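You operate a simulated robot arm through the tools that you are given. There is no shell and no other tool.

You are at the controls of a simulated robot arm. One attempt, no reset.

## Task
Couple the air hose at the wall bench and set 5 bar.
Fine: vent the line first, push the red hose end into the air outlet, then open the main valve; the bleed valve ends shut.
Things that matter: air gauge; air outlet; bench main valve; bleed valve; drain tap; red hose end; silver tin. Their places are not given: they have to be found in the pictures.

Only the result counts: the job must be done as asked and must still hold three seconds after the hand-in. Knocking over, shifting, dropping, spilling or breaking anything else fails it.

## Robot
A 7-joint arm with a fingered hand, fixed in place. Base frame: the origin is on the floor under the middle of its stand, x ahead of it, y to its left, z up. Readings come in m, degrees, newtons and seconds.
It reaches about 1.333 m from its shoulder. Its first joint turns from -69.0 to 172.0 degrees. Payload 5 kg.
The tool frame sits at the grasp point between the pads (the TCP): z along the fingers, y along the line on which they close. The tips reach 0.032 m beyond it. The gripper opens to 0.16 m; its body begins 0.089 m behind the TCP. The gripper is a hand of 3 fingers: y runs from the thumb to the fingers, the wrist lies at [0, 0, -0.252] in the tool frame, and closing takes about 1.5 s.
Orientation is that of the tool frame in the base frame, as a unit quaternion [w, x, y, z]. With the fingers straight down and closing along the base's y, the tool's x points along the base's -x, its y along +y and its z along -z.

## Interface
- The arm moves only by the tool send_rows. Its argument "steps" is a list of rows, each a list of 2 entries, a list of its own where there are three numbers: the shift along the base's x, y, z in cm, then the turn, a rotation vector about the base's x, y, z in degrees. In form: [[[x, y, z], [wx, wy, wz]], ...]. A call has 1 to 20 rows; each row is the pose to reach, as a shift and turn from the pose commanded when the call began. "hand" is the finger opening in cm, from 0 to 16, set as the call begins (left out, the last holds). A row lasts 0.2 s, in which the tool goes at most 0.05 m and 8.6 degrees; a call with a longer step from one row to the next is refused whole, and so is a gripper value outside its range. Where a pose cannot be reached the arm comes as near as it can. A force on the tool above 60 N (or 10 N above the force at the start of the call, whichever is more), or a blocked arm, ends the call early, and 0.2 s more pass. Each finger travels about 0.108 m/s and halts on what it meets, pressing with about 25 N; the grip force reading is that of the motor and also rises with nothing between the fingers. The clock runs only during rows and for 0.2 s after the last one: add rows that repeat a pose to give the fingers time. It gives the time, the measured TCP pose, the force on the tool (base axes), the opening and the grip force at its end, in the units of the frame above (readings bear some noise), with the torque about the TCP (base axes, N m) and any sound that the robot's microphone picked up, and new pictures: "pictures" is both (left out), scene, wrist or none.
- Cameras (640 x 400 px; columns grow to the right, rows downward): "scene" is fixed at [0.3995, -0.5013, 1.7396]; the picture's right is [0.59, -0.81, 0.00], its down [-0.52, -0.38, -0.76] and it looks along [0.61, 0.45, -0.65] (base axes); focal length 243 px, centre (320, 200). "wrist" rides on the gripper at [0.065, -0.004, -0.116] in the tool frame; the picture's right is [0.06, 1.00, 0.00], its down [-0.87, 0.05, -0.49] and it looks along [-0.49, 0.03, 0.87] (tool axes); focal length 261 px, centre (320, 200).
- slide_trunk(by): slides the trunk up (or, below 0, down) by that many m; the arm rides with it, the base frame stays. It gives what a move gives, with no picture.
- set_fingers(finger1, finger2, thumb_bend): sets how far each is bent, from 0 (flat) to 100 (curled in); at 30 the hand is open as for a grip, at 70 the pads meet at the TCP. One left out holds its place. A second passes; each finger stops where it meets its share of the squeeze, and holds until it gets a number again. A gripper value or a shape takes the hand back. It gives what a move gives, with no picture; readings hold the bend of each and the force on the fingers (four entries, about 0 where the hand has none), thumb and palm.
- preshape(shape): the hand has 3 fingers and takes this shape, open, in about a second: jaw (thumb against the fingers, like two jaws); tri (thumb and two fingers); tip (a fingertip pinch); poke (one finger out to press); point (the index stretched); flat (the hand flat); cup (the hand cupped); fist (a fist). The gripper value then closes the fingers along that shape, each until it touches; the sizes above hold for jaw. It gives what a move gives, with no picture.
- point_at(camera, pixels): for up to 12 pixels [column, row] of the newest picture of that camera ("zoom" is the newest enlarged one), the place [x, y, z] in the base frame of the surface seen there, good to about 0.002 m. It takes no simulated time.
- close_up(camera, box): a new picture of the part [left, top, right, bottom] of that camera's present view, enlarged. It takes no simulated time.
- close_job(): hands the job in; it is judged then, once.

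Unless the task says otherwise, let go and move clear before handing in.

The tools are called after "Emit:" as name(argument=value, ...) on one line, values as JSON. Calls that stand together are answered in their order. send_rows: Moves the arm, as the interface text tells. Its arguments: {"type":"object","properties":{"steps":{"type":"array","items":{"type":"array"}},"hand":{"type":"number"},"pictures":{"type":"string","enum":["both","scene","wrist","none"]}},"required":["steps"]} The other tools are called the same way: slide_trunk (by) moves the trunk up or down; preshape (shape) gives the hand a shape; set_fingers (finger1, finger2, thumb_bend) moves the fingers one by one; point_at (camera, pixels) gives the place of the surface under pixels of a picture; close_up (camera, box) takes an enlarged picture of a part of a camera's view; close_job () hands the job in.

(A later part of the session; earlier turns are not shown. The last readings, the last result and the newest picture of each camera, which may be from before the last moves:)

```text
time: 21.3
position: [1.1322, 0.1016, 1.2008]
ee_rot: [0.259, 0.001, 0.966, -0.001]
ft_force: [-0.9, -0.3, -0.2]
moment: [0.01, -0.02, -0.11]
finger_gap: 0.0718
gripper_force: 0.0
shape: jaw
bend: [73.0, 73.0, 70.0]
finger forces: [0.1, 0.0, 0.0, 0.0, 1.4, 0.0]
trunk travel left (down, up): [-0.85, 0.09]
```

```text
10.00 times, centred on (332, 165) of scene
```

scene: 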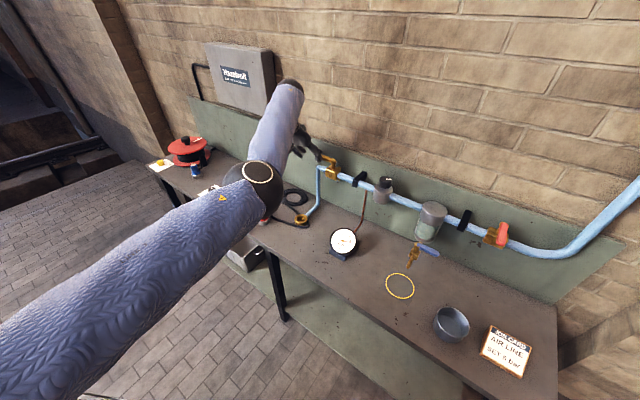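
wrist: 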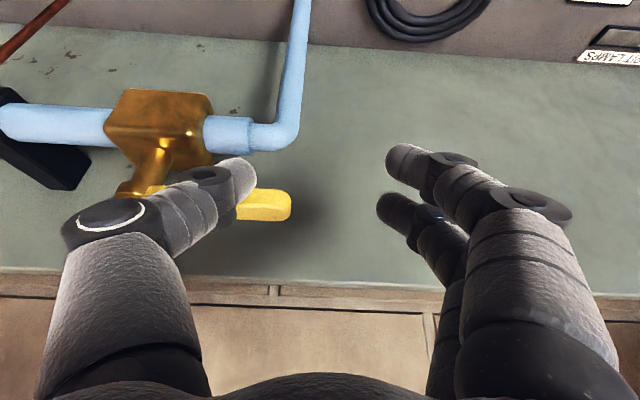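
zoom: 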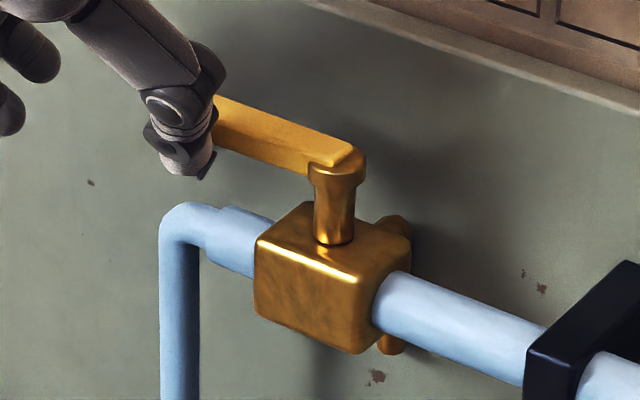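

The gauge is falling (6.0 bar now), so yellow is the bleed valve and the line is venting. I'll nudge it fully open and wait.

Emit:
send_rows(steps=[[[0.3, 0.2, 0], [0, 0, 0]], [[0.5, 0.2, 0], [0, 0, 0]], [[0.5, 0.2, 0], [0, 0, 0]], [[0.5, 0.2, 0], [0, 0, 0]], [[0.5, 0.2, 0], [0, 0, 0]], [[0.5, 0.2, 0], [0, 0, 0]], [[0.5, 0.2, 0], [0, 0, 0]], [[0.5, 0.2, 0], [0, 0, 0]], [[0.5, 0.2, 0], [0, 0, 0]], [[0.5, 0.2, 0], [0, 0, 0]]], pictures="wrist")

Emit:
close_up(camera="scene", box=[320, 220, 368, 265])

```text
time: 23.5
position: [1.1354, 0.1035, 1.201]
ee_rot: [0.259, -0.001, 0.966, 0.0]
ft_force: [-18.7, -2.0, -8.0]
moment: [0.4, 0.5, -1.0]
finger_gap: 0.0725
gripper_force: 0.1
shape: jaw
bend: [73.0, 73.0, 70.0]
finger forces: [0.1, 0.0, 0.1, 0.0, 20.2, 0.0]
trunk travel left (down, up): [-0.85, 0.09]
```

wrist: 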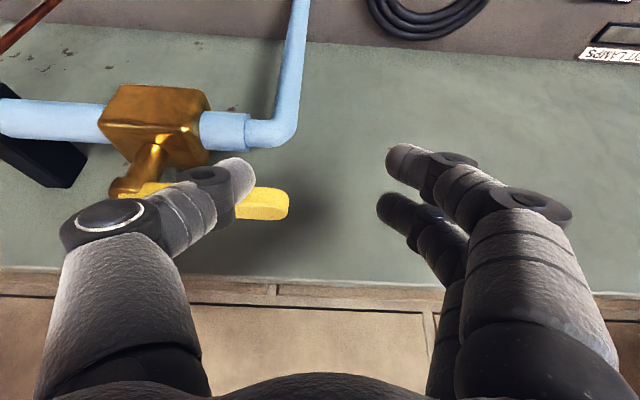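

```text
8.89 times, centred on (344, 242) of scene
```

zoom: 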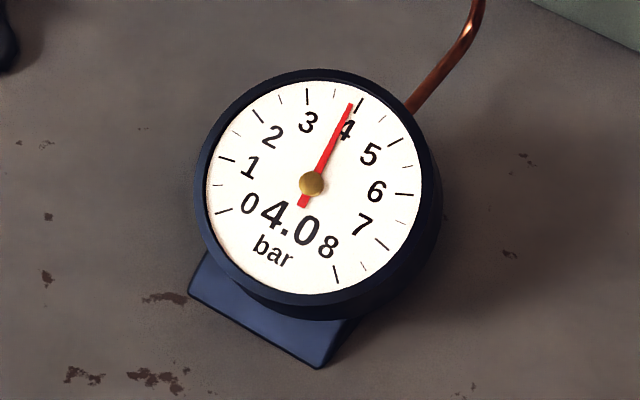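

The lever is at its stop (18.7 N) and the gauge is at 4.0 and falling. I'll back the thumb off, lift clear, and head toward the hose end while it vents.

Emit:
send_rows(steps=[[[-1, 0.5, 0], [0, 0, 0]], [[-2, 1, 0], [0, 0, 0]], [[-2.5, 1, 3], [0, 0, 0]], [[-3, 1, 7], [0, 0, 0]], [[-4, 1, 11], [0, 0, 0]], [[-7, 1, 13], [0, 5, 0]], [[-10, 2, 13], [0, 12, 0]], [[-13, 4, 13], [0, 19, 0]], [[-16, 6, 12], [0, 25, 0]], [[-19, 8, 11], [0, 30, 0]], [[-22, 10, 10], [0, 30, 0]], [[-22, 10.5, 10], [0, 30, 0]]], hand=9)

Emit:
close_up(camera="scene", box=[320, 220, 368, 265])

```text
time: 26.1
position: [0.9171, 0.2094, 1.3041]
ee_rot: [-0.001, 0.0, 1.0, 0.001]
ft_force: [0.0, 0.2, -0.6]
moment: [-0.02, 0.01, 0.01]
finger_gap: 0.0897
gripper_force: 0.0
shape: jaw
bend: [72.0, 72.0, 70.0]
finger forces: [0.1, 0.1, 0.0, 0.0, 0.1, 0.0]
trunk travel left (down, up): [-0.85, 0.09]
```

scene: 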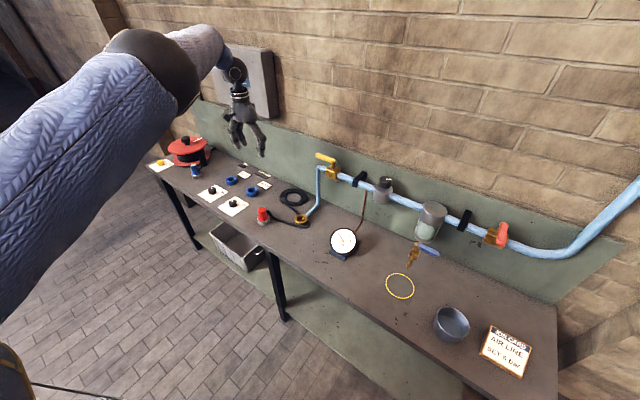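
wrist: 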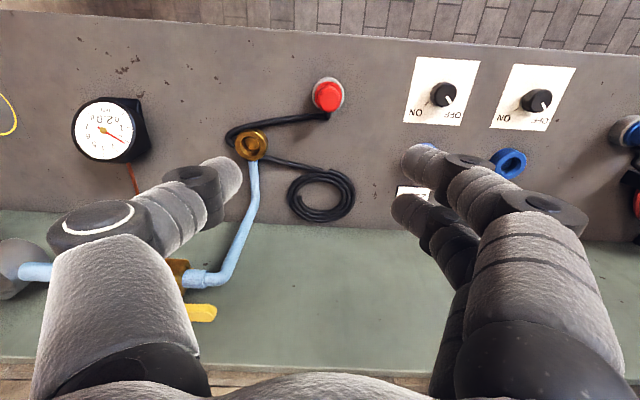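

```text
8.89 times, centred on (344, 242) of scene
```

zoom: 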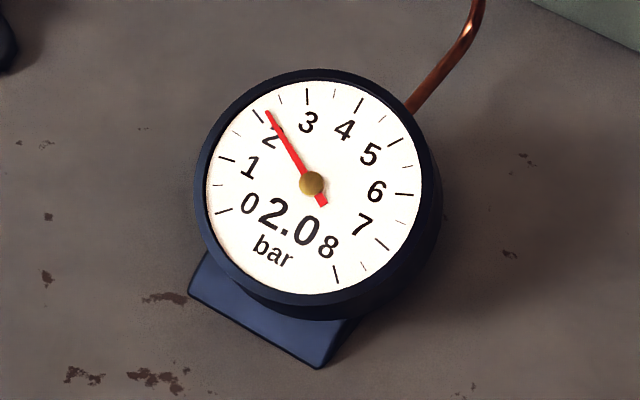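

The gauge is at 2.0 bar and still falling. I'll examine the red hose end at wrist pixel (328,93) and the outlet at (252,145).

Emit:
close_up(camera="wrist", box=[220, 60, 380, 160])

Emit:
point_at(camera="zoom", pixels=[[430, 150], [400, 145], [465, 145], [432, 110], [430, 175], [380, 120], [495, 120], [440, 78], [125, 340], [85, 340], [180, 340], [128, 372]])

Emit:
close_up(camera="scene", box=[250, 195, 314, 235])

Emit:
point_at(camera="zoom", pixels=[[118, 130], [80, 155], [160, 155], [120, 170], [125, 230], [128, 255], [130, 290], [195, 240], [75, 240], [180, 165], [510, 200], [510, 280]])

```text
4.00 times, centred on (300, 110) of wrist
```

zoom: 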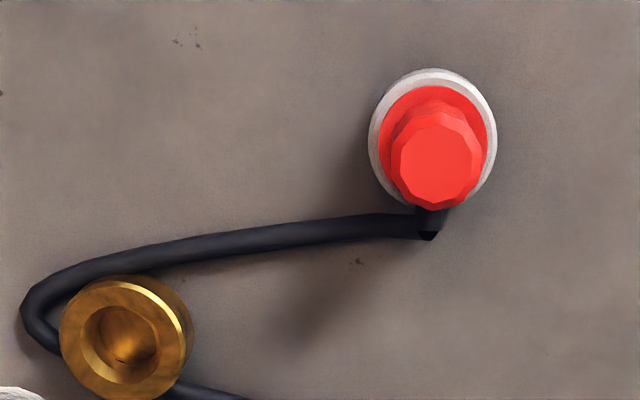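

```text
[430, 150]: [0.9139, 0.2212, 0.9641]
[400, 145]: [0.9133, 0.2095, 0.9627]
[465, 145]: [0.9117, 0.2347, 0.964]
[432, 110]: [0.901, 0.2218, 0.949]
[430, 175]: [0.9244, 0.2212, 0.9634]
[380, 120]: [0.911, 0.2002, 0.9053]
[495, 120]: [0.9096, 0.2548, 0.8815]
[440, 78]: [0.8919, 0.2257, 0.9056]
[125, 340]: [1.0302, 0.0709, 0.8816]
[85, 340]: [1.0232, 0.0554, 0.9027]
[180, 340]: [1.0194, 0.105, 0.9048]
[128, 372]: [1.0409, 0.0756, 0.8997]
```

```text
10.00 times, centred on (282, 215) of scene
```

zoom: 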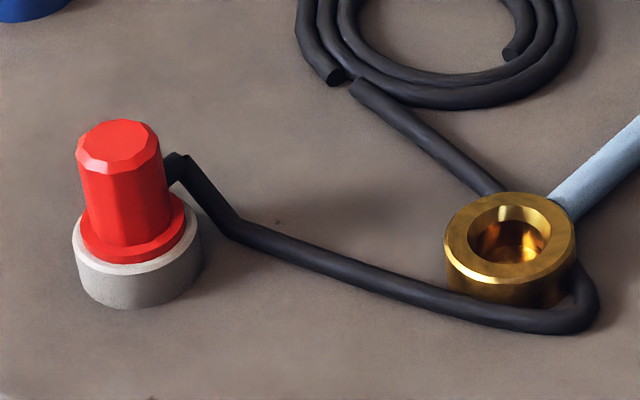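

```text
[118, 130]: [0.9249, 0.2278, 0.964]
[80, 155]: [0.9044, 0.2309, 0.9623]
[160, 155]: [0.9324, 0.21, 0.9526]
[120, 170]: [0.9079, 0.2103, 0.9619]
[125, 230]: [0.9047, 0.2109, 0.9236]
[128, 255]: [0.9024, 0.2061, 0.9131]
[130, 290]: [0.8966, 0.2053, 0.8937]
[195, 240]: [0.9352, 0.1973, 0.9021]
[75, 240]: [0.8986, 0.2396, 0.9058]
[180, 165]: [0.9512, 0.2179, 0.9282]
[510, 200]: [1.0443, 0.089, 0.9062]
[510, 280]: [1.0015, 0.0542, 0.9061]
```

The hose end is a ~34 mm red cylinder centred near (0.917, 0.221), top at z=0.964, with its flange at z≈0.913. I'll come down above it to z≈1.06 and look again.

Emit:
send_rows(steps=[[[0, 1.2, -3], [0, 0, 0]], [[0, 1.2, -7], [0, 0, 0]], [[0, 1.2, -11], [0, 0, 0]], [[0, 1.2, -15], [0, 0, 0]], [[0, 1.2, -19], [0, 0, 0]], [[0, 1.2, -22], [0, 0, 0]], [[0, 1.2, -24.5], [0, 0, 0]], [[0, 1.2, -24.5], [0, 0, 0]]])

Emit:
close_up(camera="scene", box=[320, 220, 368, 265])

Emit:
close_up(camera="scene", box=[220, 150, 320, 240])

```text
time: 27.9
position: [0.9161, 0.2235, 1.0563]
ee_rot: [0.0, 0.0, 1.0, 0.0]
ft_force: [-0.6, -0.3, 0.1]
moment: [-0.01, 0.0, 0.01]
finger_gap: 0.0894
gripper_force: 0.0
shape: jaw
bend: [72.0, 72.0, 70.0]
finger forces: [0.1, 0.0, 0.0, 0.0, 0.0, 0.0]
trunk travel left (down, up): [-0.85, 0.09]
```

scene: 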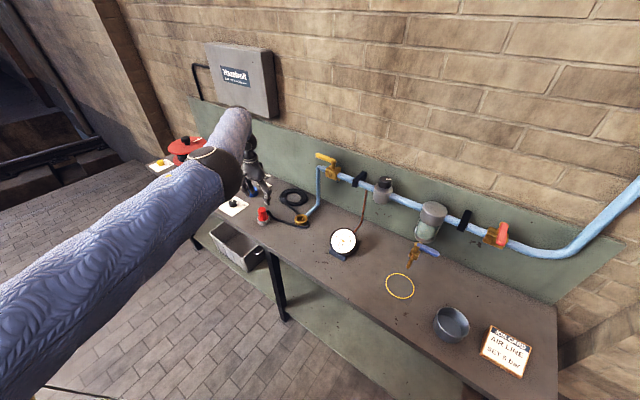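
wrist: 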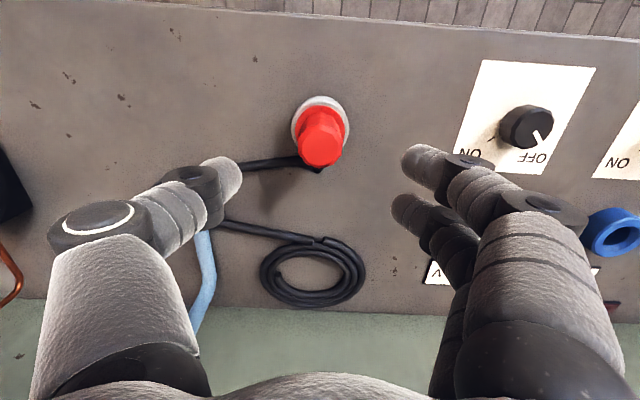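

```text
8.89 times, centred on (344, 242) of scene
```

zoom: 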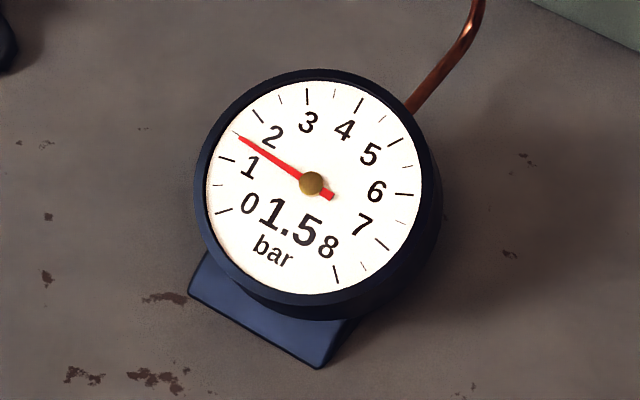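

```text
4.44 times, centred on (270, 195) of scene
```

zoom: 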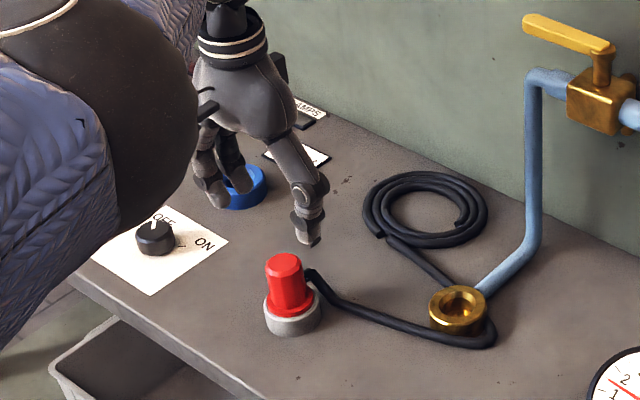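

The gauge is at 1.5 bar and still decaying. I'll refine the hose end's centre from this closer view before descending.

Emit:
close_up(camera="wrist", box=[272, 85, 368, 181])

Emit:
point_at(camera="wrist", pixels=[[320, 150], [305, 150], [336, 150], [320, 140], [320, 163], [301, 145], [341, 145], [293, 125], [348, 125], [320, 98], [318, 170]])

```text
4.17 times, centred on (320, 133) of wrist
```

zoom: 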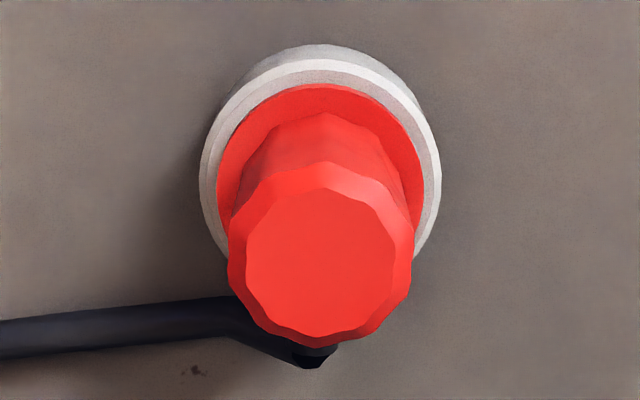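

```text
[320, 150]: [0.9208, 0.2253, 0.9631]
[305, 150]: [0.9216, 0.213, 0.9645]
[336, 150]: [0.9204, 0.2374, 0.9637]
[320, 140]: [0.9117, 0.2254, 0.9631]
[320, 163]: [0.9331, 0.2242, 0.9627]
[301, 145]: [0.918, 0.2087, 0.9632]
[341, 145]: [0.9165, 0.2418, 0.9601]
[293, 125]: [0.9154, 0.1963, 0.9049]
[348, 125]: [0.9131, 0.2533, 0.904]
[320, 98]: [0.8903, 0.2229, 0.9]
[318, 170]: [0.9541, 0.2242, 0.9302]
```

The hose end centre is (0.919, 0.225). I'll descend to z≈0.95 around it, still open at 9 cm.

Emit:
send_rows(steps=[[[0.3, 0.15, -2.5], [0, 0, 0]], [[0.3, 0.15, -5], [0, 0, 0]], [[0.3, 0.15, -7], [0, 0, 0]], [[0.3, 0.15, -9], [0, 0, 0]], [[0.3, 0.15, -10.4], [0, 0, 0]], [[0.3, 0.15, -10.4], [0, 0, 0]]])

Emit:
close_up(camera="scene", box=[220, 150, 320, 240])

Emit:
close_up(camera="scene", box=[320, 220, 368, 265])

```text
time: 29.3
position: [0.9203, 0.2239, 0.9518]
ee_rot: [0.0, 0.0, 1.0, 0.001]
ft_force: [0.6, -0.1, -0.6]
moment: [0.03, 0.0, 0.0]
finger_gap: 0.0895
gripper_force: 0.0
shape: jaw
bend: [72.0, 72.0, 70.0]
finger forces: [0.0, 0.0, 0.1, 0.0, 0.1, 0.0]
trunk travel left (down, up): [-0.85, 0.09]
```

scene: 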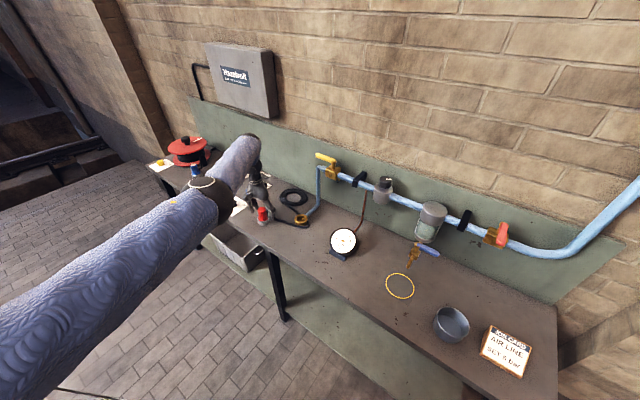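
wrist: 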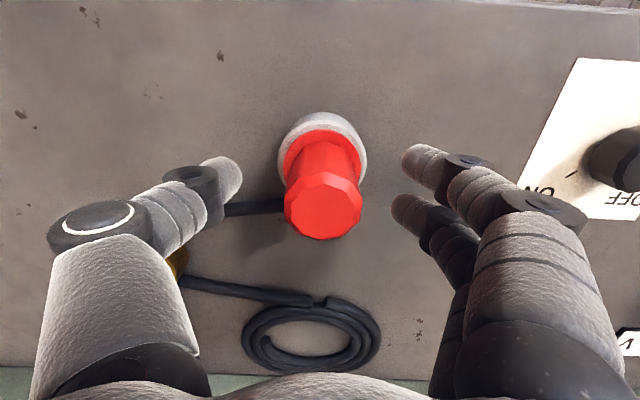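

```text
4.44 times, centred on (270, 195) of scene
```

zoom: 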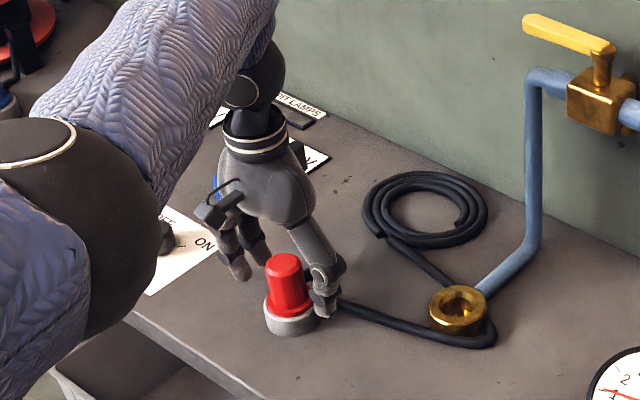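

```text
8.89 times, centred on (344, 242) of scene
```

zoom: 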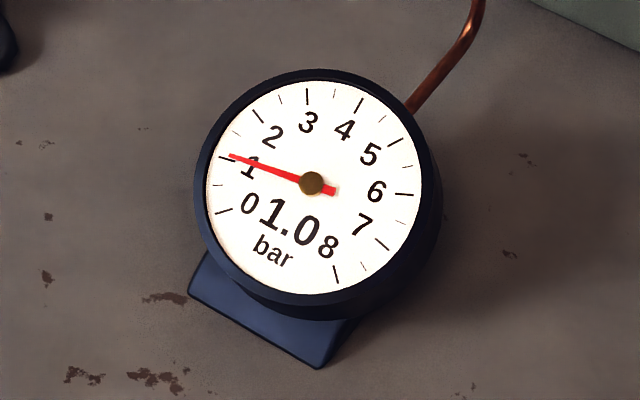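

The cylinder sits between thumb and fingers; the gauge is at 1.0 bar and decaying. I'll check the elbow's height and close the fingers on the hose end.

Emit:
point_at(camera="scene", pixels=[[205, 200], [225, 215], [235, 165], [180, 220]])

Emit:
send_rows(steps=[[[0, 0, 0], [0, 0, 0]], [[0, 0, 0], [0, 0, 0]], [[0, 0, 0], [0, 0, 0]], [[0, 0, 0], [0, 0, 0]], [[0, 0, 0], [0, 0, 0]], [[0, 0, 0], [0, 0, 0]], [[0, 0, 0], [0, 0, 0]], [[0, 0, 0], [0, 0, 0]]], hand=2)

Emit:
close_up(camera="scene", box=[320, 220, 368, 265])

```text
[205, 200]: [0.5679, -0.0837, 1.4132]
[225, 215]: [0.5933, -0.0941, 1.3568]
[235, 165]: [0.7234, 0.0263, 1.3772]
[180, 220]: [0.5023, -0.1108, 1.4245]
```

```text
time: 31.1
position: [0.9202, 0.2239, 0.9522]
ee_rot: [-0.001, 0.0, 1.0, -0.001]
ft_force: [-0.2, 0.6, 0.1]
moment: [-0.01, -0.03, -0.01]
finger_gap: 0.0269
gripper_force: 24.9
shape: jaw
bend: [73.0, 73.0, 70.0]
finger forces: [10.6, 10.7, 0.0, 0.0, 22.5, 0.0]
trunk travel left (down, up): [-0.85, 0.09]
```

scene: 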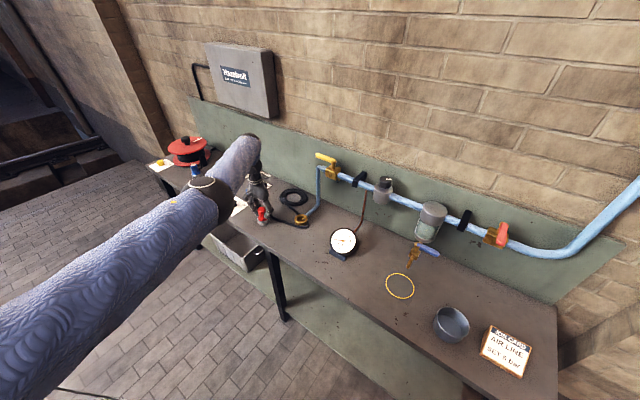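
wrist: 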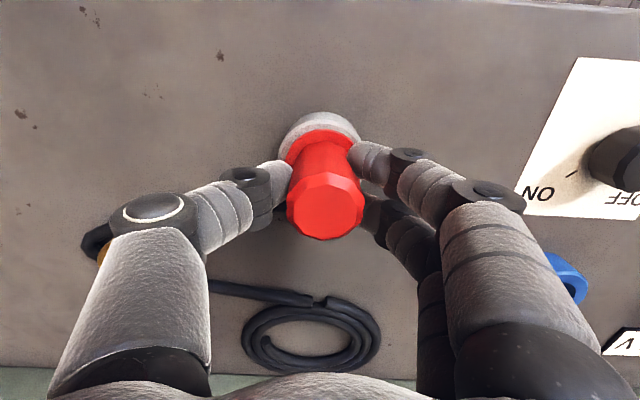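

```text
8.89 times, centred on (344, 242) of scene
```

zoom: 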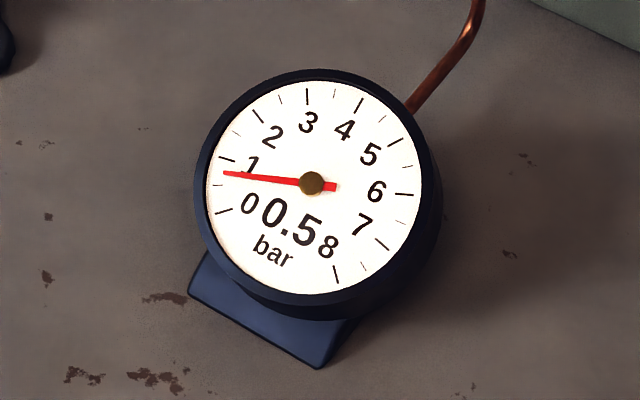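

The grip is firm (25 N) on three points and the gauge is at 0.5 bar. I'll lift the hose end straight up 8 cm.

Emit:
send_rows(steps=[[[0, 0, 0], [0, 0, 0]], [[0, 0, 1], [0, 0, 0]], [[0, 0, 2], [0, 0, 0]], [[0, 0, 3], [0, 0, 0]], [[0, 0, 5], [0, 0, 0]], [[0, 0, 7], [0, 0, 0]], [[0, 0, 8], [0, 0, 0]], [[0, 0, 8], [0, 0, 0]]])

Emit:
close_up(camera="scene", box=[230, 150, 330, 240])

Emit:
close_up(camera="scene", box=[320, 220, 368, 265])

```text
time: 32.9
position: [0.9216, 0.2236, 1.0307]
ee_rot: [0.0, 0.001, 1.0, 0.0]
ft_force: [-0.1, 0.6, -1.4]
moment: [-0.01, -0.01, 0.0]
finger_gap: 0.0268
gripper_force: 25.3
shape: jaw
bend: [73.0, 73.0, 70.0]
finger forces: [10.6, 10.8, 0.0, 0.1, 22.5, 0.1]
trunk travel left (down, up): [-0.85, 0.09]
```

scene: 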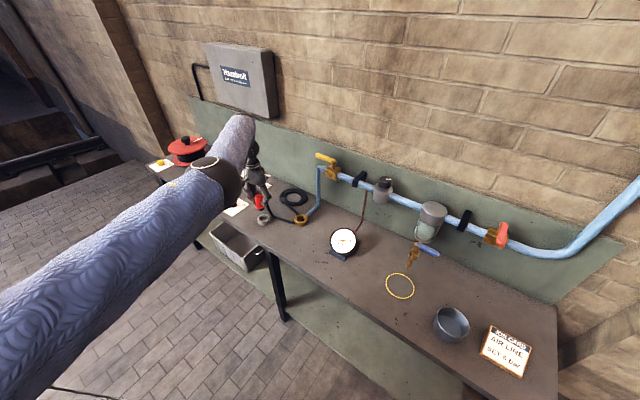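
wrist: 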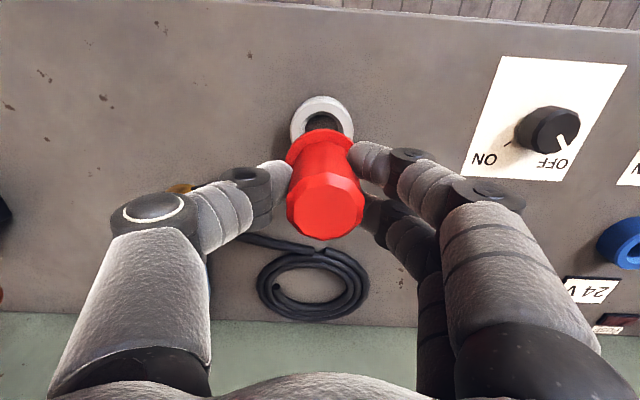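

```text
4.44 times, centred on (280, 195) of scene
```

zoom: 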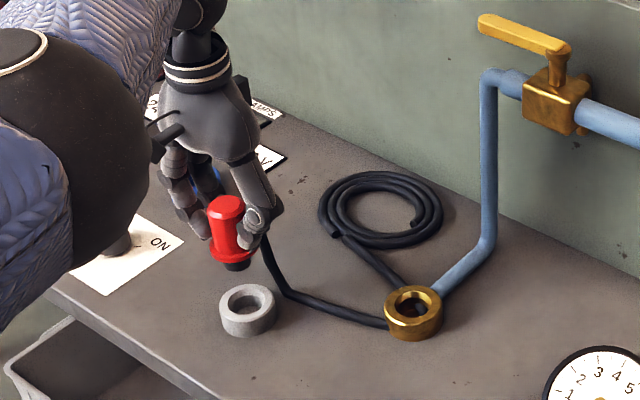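

```text
8.89 times, centred on (344, 242) of scene
```

zoom: 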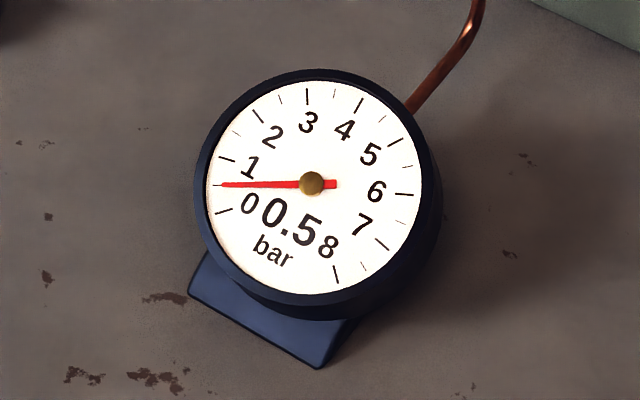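

The hose end is lifted with its black plug clear of the cradle. I'll measure the outlet ring's edges for its centre.

Emit:
close_up(camera="scene", box=[284, 202, 316, 232])

```text
13.33 times, centred on (300, 217) of scene
```

zoom: 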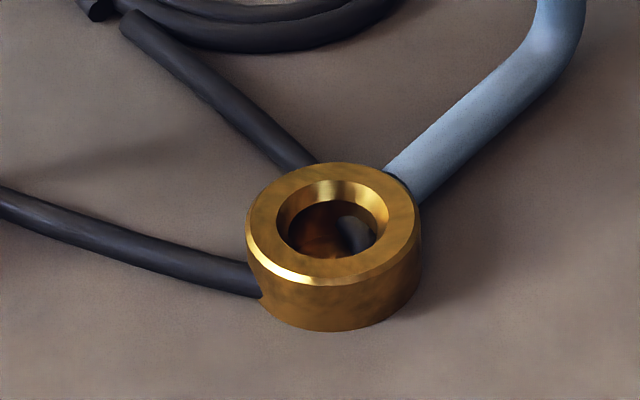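

I'll take the ring-top points from this enlarged view.

Emit:
point_at(camera="zoom", pixels=[[255, 215], [411, 215], [333, 168], [333, 274], [270, 180], [398, 182], [275, 260], [395, 258], [265, 215], [402, 215], [333, 172], [333, 268]])

```text
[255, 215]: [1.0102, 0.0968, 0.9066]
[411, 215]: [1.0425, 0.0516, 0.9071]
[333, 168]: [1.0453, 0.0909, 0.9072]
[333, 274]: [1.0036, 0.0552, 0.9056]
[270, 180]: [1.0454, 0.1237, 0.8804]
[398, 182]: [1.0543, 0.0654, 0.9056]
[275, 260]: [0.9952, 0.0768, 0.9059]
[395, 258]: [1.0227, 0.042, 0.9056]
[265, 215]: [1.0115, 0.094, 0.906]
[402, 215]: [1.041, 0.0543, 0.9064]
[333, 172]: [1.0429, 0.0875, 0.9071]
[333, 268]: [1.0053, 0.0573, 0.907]
```

The outlet centre fits at about (1.025, 0.073), top z=0.906. Now I'll measure how the hose end sits relative to the TCP.

Emit:
point_at(camera="wrist", pixels=[[325, 210], [300, 210], [350, 210], [325, 190], [325, 235], [292, 205], [360, 205], [320, 135], [290, 155], [350, 140], [320, 105], [340, 105]])

Emit:
close_up(camera="wrist", box=[265, 85, 385, 255])

```text
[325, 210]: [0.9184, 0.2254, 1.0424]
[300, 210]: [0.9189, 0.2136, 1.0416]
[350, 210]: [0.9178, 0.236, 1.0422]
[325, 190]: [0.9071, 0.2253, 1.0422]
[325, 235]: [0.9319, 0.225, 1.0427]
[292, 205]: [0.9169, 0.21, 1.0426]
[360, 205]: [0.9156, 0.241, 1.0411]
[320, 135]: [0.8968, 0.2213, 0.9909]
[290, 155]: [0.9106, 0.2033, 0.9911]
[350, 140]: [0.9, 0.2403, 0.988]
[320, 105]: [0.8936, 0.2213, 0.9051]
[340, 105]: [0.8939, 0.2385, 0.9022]
```

```text
2.35 times, centred on (325, 170) of wrist
```

zoom: 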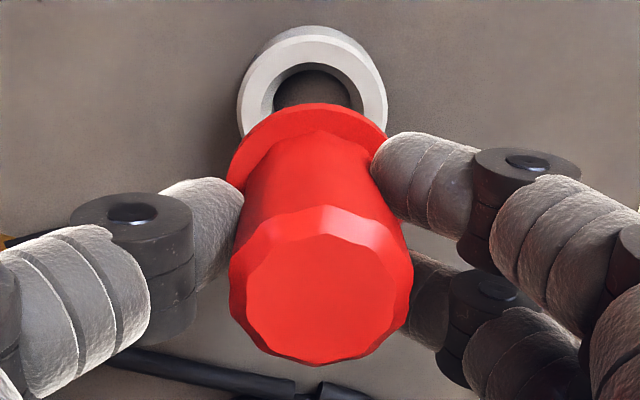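

The hose end sits about (-2, +1.5) mm from the TCP. I'll carry it at this height over to the outlet.

Emit:
send_rows(steps=[[[1, -1.5, 0.5], [0, 0, 0]], [[2.5, -3.5, 1], [0, 0, 0]], [[4, -5.7, 1], [0, 0, 0]], [[5.5, -8, 1], [0, 0, 0]], [[7, -10, 1], [0, 0, 0]], [[8.5, -12.2, 1], [0, 0, 0]], [[9.8, -14, 1], [0, 0, 0]], [[10.6, -15.2, 1], [0, 0, 0]], [[10.6, -15.2, 1], [0, 0, 0]], [[10.6, -15.2, 1], [0, 0, 0]]])

Emit:
close_up(camera="scene", box=[270, 170, 334, 240])

Emit:
close_up(camera="wrist", box=[240, 60, 400, 260])

Emit:
close_up(camera="scene", box=[320, 220, 368, 265])

```text
time: 35.1
position: [1.0263, 0.0722, 1.0417]
ee_rot: [-0.001, 0.0, 1.0, 0.0]
ft_force: [0.5, 0.4, -1.1]
moment: [0.0, -0.01, 0.01]
finger_gap: 0.0268
gripper_force: 25.2
shape: jaw
bend: [73.0, 73.0, 70.0]
finger forces: [11.1, 11.2, 0.0, 0.2, 22.3, 0.0]
trunk travel left (down, up): [-0.85, 0.09]
```

scene: 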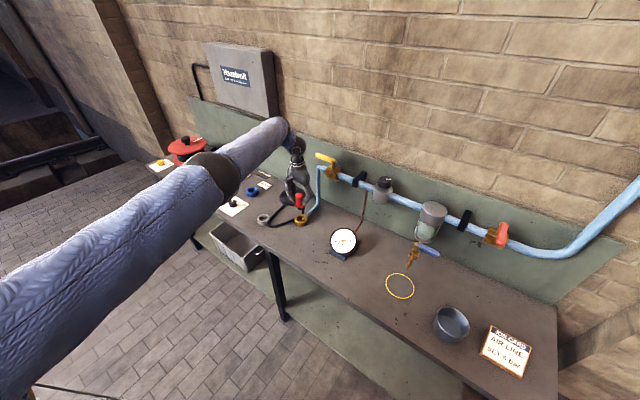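
wrist: 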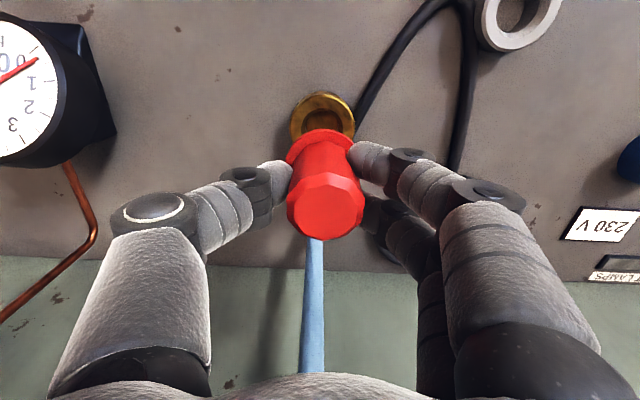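

```text
5.71 times, centred on (302, 205) of scene
```

zoom: 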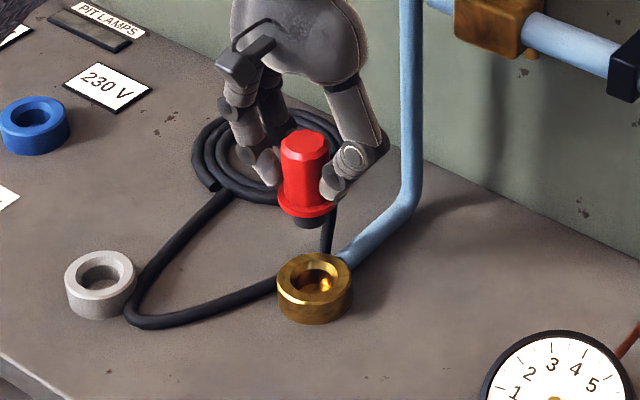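

```text
2.00 times, centred on (320, 160) of wrist
```

zoom: 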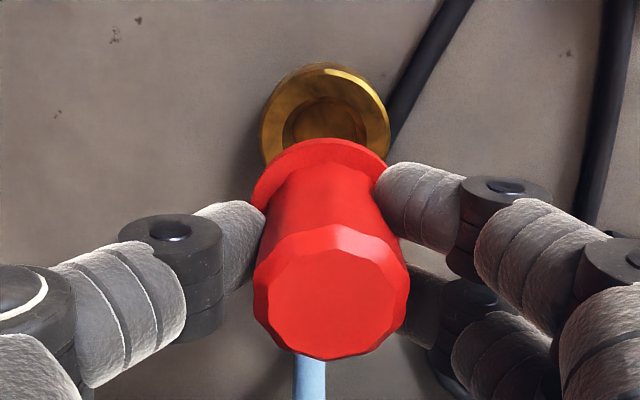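

```text
8.89 times, centred on (344, 242) of scene
```

zoom: 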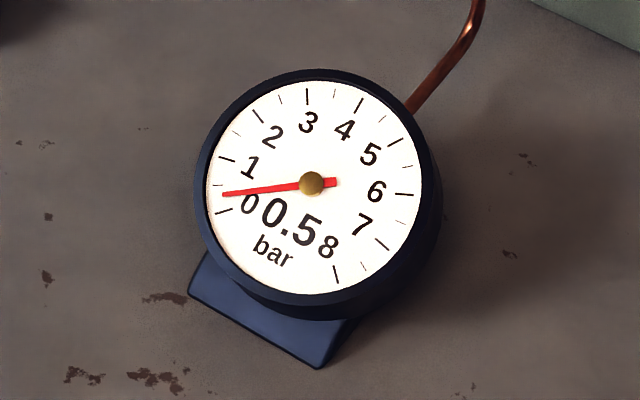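

The gauge needle is near 0.4 bar. I'll re-measure the outlet ring and hose end in the wrist view to fine-tune the alignment.

Emit:
point_at(camera="wrist", pixels=[[294, 118], [352, 118], [322, 95], [305, 100], [342, 100], [322, 120], [325, 208], [293, 205], [359, 205], [327, 184], [328, 236], [320, 133]])

```text
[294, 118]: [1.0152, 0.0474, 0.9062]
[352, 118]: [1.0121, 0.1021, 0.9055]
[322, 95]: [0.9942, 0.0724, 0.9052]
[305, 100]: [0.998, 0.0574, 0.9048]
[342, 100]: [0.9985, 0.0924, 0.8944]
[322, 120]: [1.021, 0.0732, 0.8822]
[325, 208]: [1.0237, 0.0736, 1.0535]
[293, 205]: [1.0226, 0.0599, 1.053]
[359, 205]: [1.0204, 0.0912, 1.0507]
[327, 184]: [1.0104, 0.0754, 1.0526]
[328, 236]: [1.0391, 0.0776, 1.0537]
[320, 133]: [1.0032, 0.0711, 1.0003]
```

The hose end centre is at (1.024, 0.0755) against the outlet at (1.0245, 0.0737), so I'll shift y by -1.5 mm and hold about 4 s while the line finishes venting.

Emit:
send_rows(steps=[[[0, -0.15, 0], [0, 0, 0]], [[0, -0.15, 0], [0, 0, 0]], [[0, -0.15, 0], [0, 0, 0]], [[0, -0.15, 0], [0, 0, 0]], [[0, -0.15, 0], [0, 0, 0]], [[0, -0.15, 0], [0, 0, 0]], [[0, -0.15, 0], [0, 0, 0]], [[0, -0.15, 0], [0, 0, 0]], [[0, -0.15, 0], [0, 0, 0]], [[0, -0.15, 0], [0, 0, 0]], [[0, -0.15, 0], [0, 0, 0]], [[0, -0.15, 0], [0, 0, 0]], [[0, -0.15, 0], [0, 0, 0]], [[0, -0.15, 0], [0, 0, 0]], [[0, -0.15, 0], [0, 0, 0]], [[0, -0.15, 0], [0, 0, 0]], [[0, -0.15, 0], [0, 0, 0]], [[0, -0.15, 0], [0, 0, 0]], [[0, -0.15, 0], [0, 0, 0]], [[0, -0.15, 0], [0, 0, 0]]], pictures="wrist")

Emit:
close_up(camera="scene", box=[320, 220, 368, 265])

```text
time: 39.3
position: [1.0252, 0.071, 1.0411]
ee_rot: [0.0, 0.0, 1.0, 0.0]
ft_force: [0.3, -0.2, -2.3]
moment: [0.02, -0.01, -0.02]
finger_gap: 0.0268
gripper_force: 25.3
shape: jaw
bend: [73.0, 73.0, 70.0]
finger forces: [11.1, 11.1, 0.0, 0.0, 22.4, 0.1]
trunk travel left (down, up): [-0.85, 0.09]
```

wrist: 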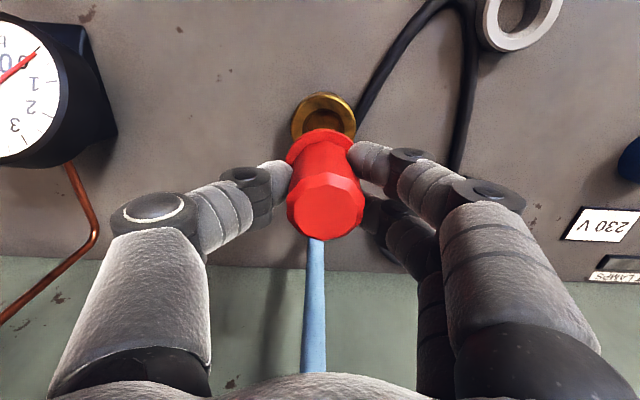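

```text
8.89 times, centred on (344, 242) of scene
```

zoom: 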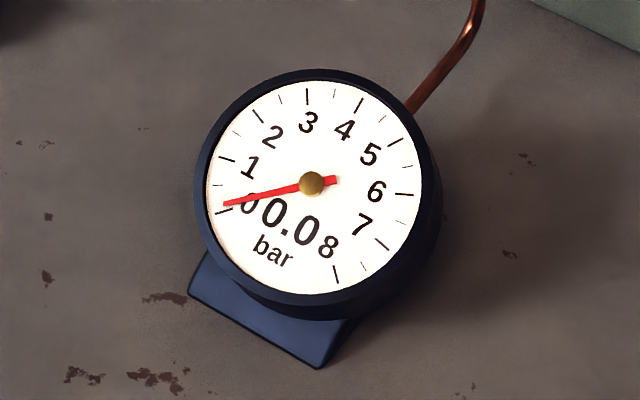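

The gauge reads 0.0, so the line is vented. I'll lower the plug slowly into the outlet.

Emit:
send_rows(steps=[[[0, 0, -2], [0, 0, 0]], [[0, 0, -4], [0, 0, 0]], [[0, 0, -5.5], [0, 0, 0]], [[0, 0, -6.5], [0, 0, 0]], [[0, 0, -7], [0, 0, 0]], [[0, 0, -7.5], [0, 0, 0]], [[0, 0, -8], [0, 0, 0]]])

Emit:
close_up(camera="scene", box=[270, 170, 334, 240])

```text
time: 40.9
position: [1.0253, 0.0692, 0.9619]
ee_rot: [0.0, 0.0, 1.0, 0.0]
ft_force: [-0.3, 1.0, -2.5]
moment: [0.04, 0.0, -0.02]
finger_gap: 0.0269
gripper_force: 25.3
shape: jaw
bend: [73.0, 73.0, 70.0]
finger forces: [11.6, 11.5, 0.0, 0.0, 22.3, 0.1]
trunk travel left (down, up): [-0.85, 0.09]
```

scene: 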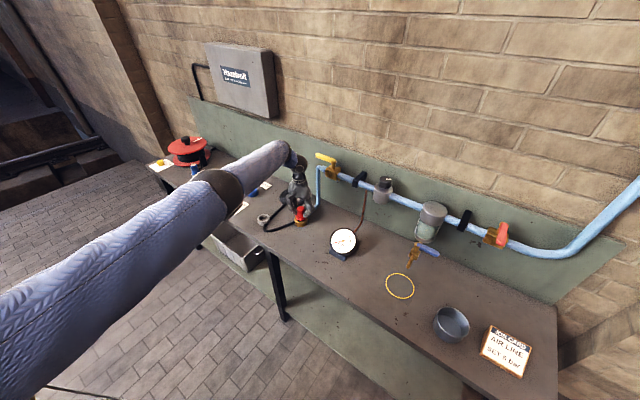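
wrist: 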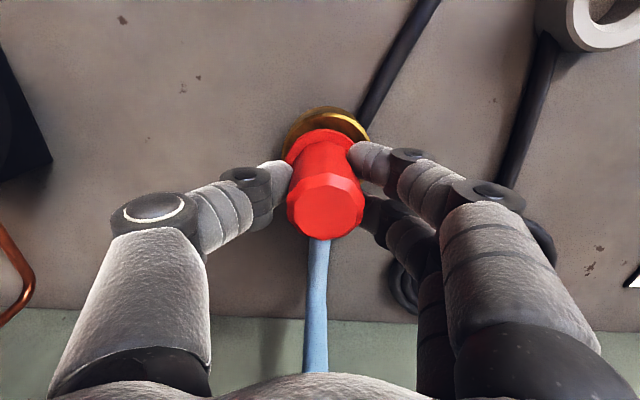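

```text
5.71 times, centred on (302, 205) of scene
```

zoom: 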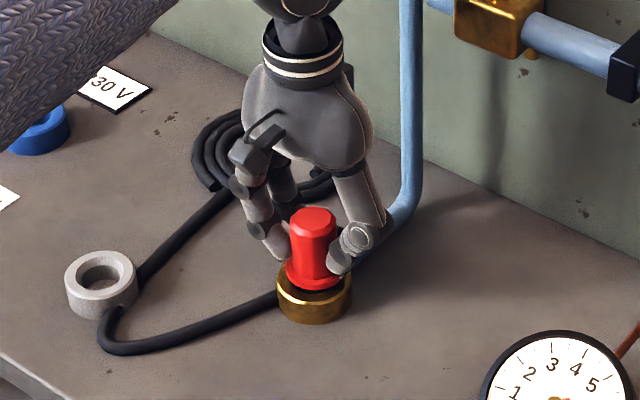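

The plug is entering, with the flange just above the brass (force only 2.5 N). I'll press further down in small steps until it seats.

Emit:
send_rows(steps=[[[0, 0, -0.4], [0, 0, 0]], [[0, 0, -0.7], [0, 0, 0]], [[0, 0, -0.9], [0, 0, 0]], [[0, 0, -1.1], [0, 0, 0]], [[0, 0, -1.3], [0, 0, 0]], [[0, 0, -1.4], [0, 0, 0]], [[0, 0, -1.4], [0, 0, 0]]])

Emit:
close_up(camera="scene", box=[284, 195, 316, 235])

```text
time: 42.5
position: [1.0243, 0.0685, 0.9509]
ee_rot: [0.003, 0.0, 1.0, 0.0]
ft_force: [-0.8, 2.2, 20.2]
moment: [0.16, 0.01, -0.01]
finger_gap: 0.0275
gripper_force: 24.5
shape: jaw
bend: [73.0, 73.0, 70.0]
finger forces: [15.1, 15.2, 0.0, 0.0, 27.6, 0.0]
trunk travel left (down, up): [-0.85, 0.09]
```

scene: 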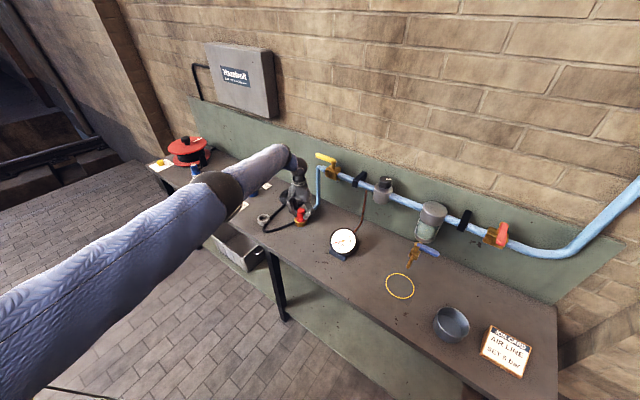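
wrist: 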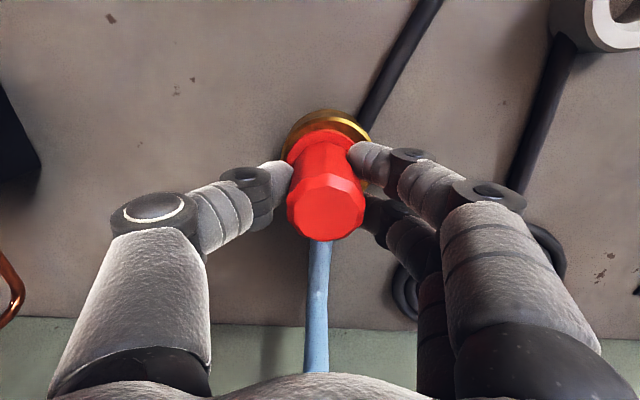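

```text
10.00 times, centred on (300, 215) of scene
```

zoom: 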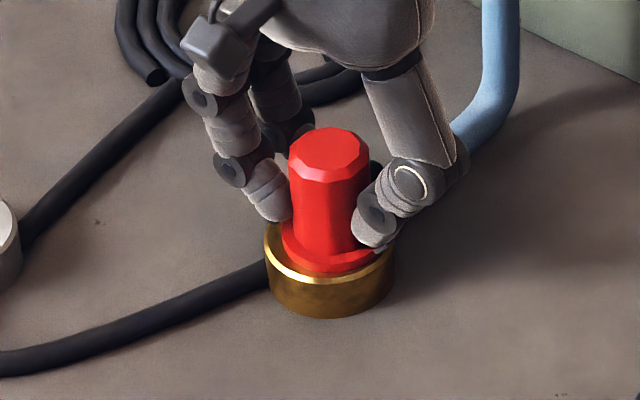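

The flange is now on the brass with 20 N of push. I'll press a little harder to make sure it latches.

Emit:
send_rows(steps=[[[0, 0.1, -0.2], [0, 0, 0]], [[0, 0.15, -0.4], [0, 0, 0]], [[0, 0.15, -0.6], [0, 0, 0]], [[0, 0.15, -0.6], [0, 0, 0]]], pictures="wrist")

Emit:
close_up(camera="scene", box=[284, 195, 316, 235])

Emit:
point_at(camera="wrist", pixels=[[326, 208], [326, 135], [293, 135], [330, 112], [350, 122]])

```text
time: 43.5
position: [1.0245, 0.0694, 0.9479]
ee_rot: [0.004, 0.0, 1.0, 0.001]
ft_force: [7.8, -2.9, 50.6]
moment: [0.06, -0.24, -0.04]
finger_gap: 0.0317
gripper_force: 24.9
shape: jaw
bend: [74.0, 74.0, 72.0]
finger forces: [16.2, 22.0, 0.0, 0.1, 35.1, 0.0]
trunk travel left (down, up): [-0.85, 0.09]
```

wrist: 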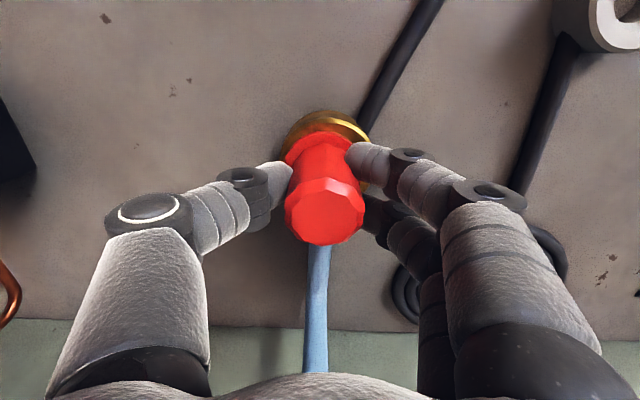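

```text
10.00 times, centred on (300, 215) of scene
```

zoom: 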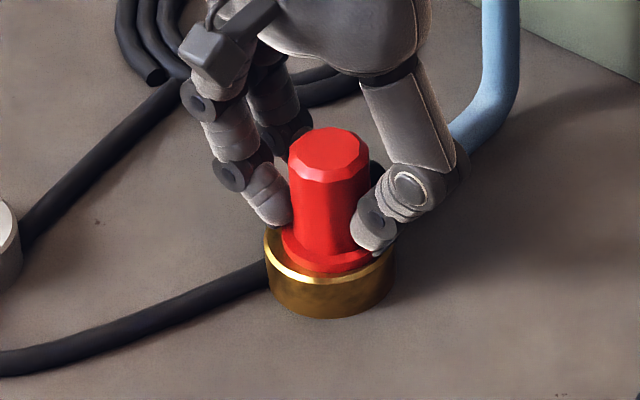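

```text
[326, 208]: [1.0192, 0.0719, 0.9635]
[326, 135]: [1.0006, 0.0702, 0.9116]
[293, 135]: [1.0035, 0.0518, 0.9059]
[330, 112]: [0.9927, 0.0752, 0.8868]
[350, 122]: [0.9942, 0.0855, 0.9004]
```

The hose end's top is at z=0.9635, the same height as when it sat in its cradle, and 50 N doesn't move it, so it's bottomed. I'll unload the push and release.

Emit:
send_rows(steps=[[[0, 0, 0.3], [0, 0, 0]], [[0, 0, 0.6], [0, 0, 0]], [[0, 0, 0.6], [0, 0, 0]]], pictures="none")

Emit:
send_rows(steps=[[[0, 0, 0], [0, 0, 0]], [[0, 0, 0], [0, 0, 0]], [[0, 0, 0], [0, 0, 0]], [[0, 0, 0], [0, 0, 0]], [[0, 0, 0], [0, 0, 0]]], hand=8)

Emit:
close_up(camera="scene", box=[284, 195, 316, 235])

Emit:
close_up(camera="wrist", box=[265, 85, 385, 255])

```text
time: 44.3
position: [1.0225, 0.0713, 0.9478]
ee_rot: [-0.001, 0.0, 1.0, 0.0]
ft_force: [2.4, -4.8, 27.4]
moment: [-0.03, -0.08, 0.01]
finger_gap: 0.0317
gripper_force: 25.1
shape: jaw
bend: [74.0, 74.0, 72.0]
finger forces: [15.9, 18.3, 0.0, 0.0, 31.1, 0.1]
trunk travel left (down, up): [-0.85, 0.09]
```

```text
time: 45.5
position: [1.025, 0.0706, 0.9468]
ee_rot: [0.0, -0.001, 1.0, 0.0]
ft_force: [0.5, 0.4, 0.6]
moment: [0.0, -0.03, 0.01]
finger_gap: 0.0795
gripper_force: 0.1
shape: jaw
bend: [72.0, 72.0, 70.0]
finger forces: [0.1, 0.1, 0.1, 0.0, 0.0, 0.0]
trunk travel left (down, up): [-0.85, 0.09]
```

scene: 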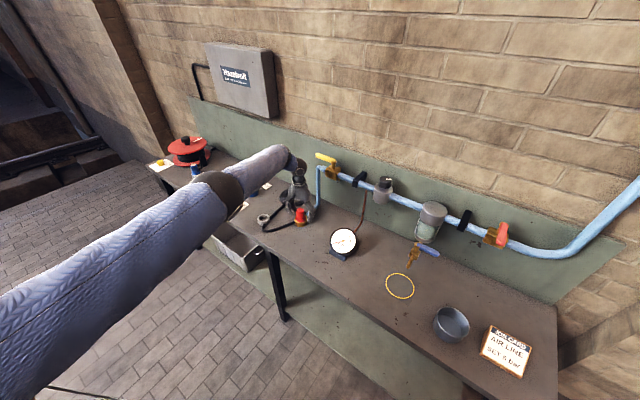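
wrist: 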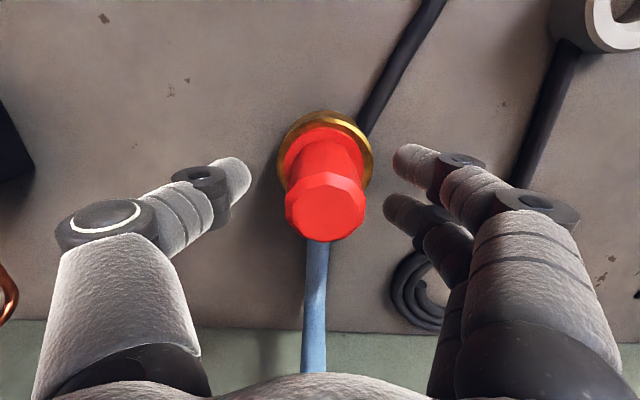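

```text
10.00 times, centred on (300, 215) of scene
```

zoom: 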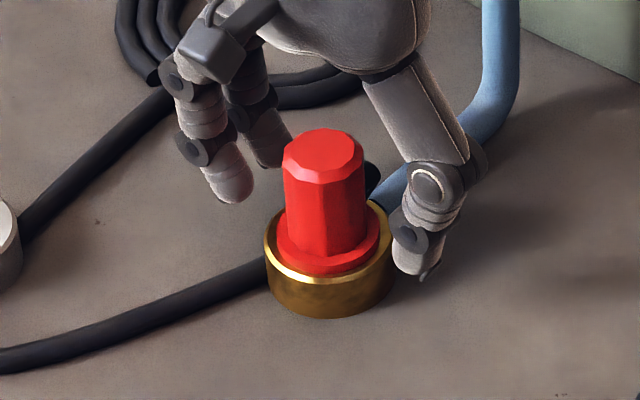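

```text
2.35 times, centred on (325, 170) of wrist
```

zoom: 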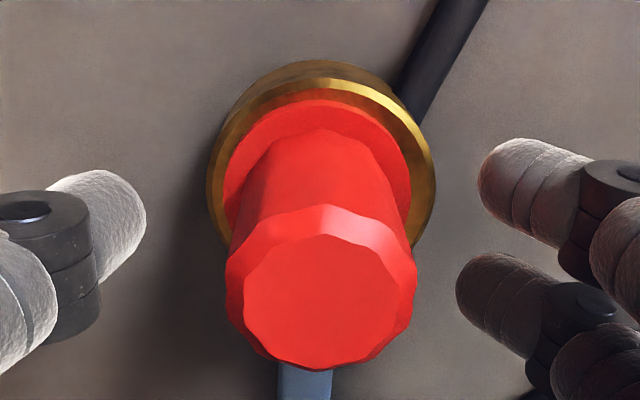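

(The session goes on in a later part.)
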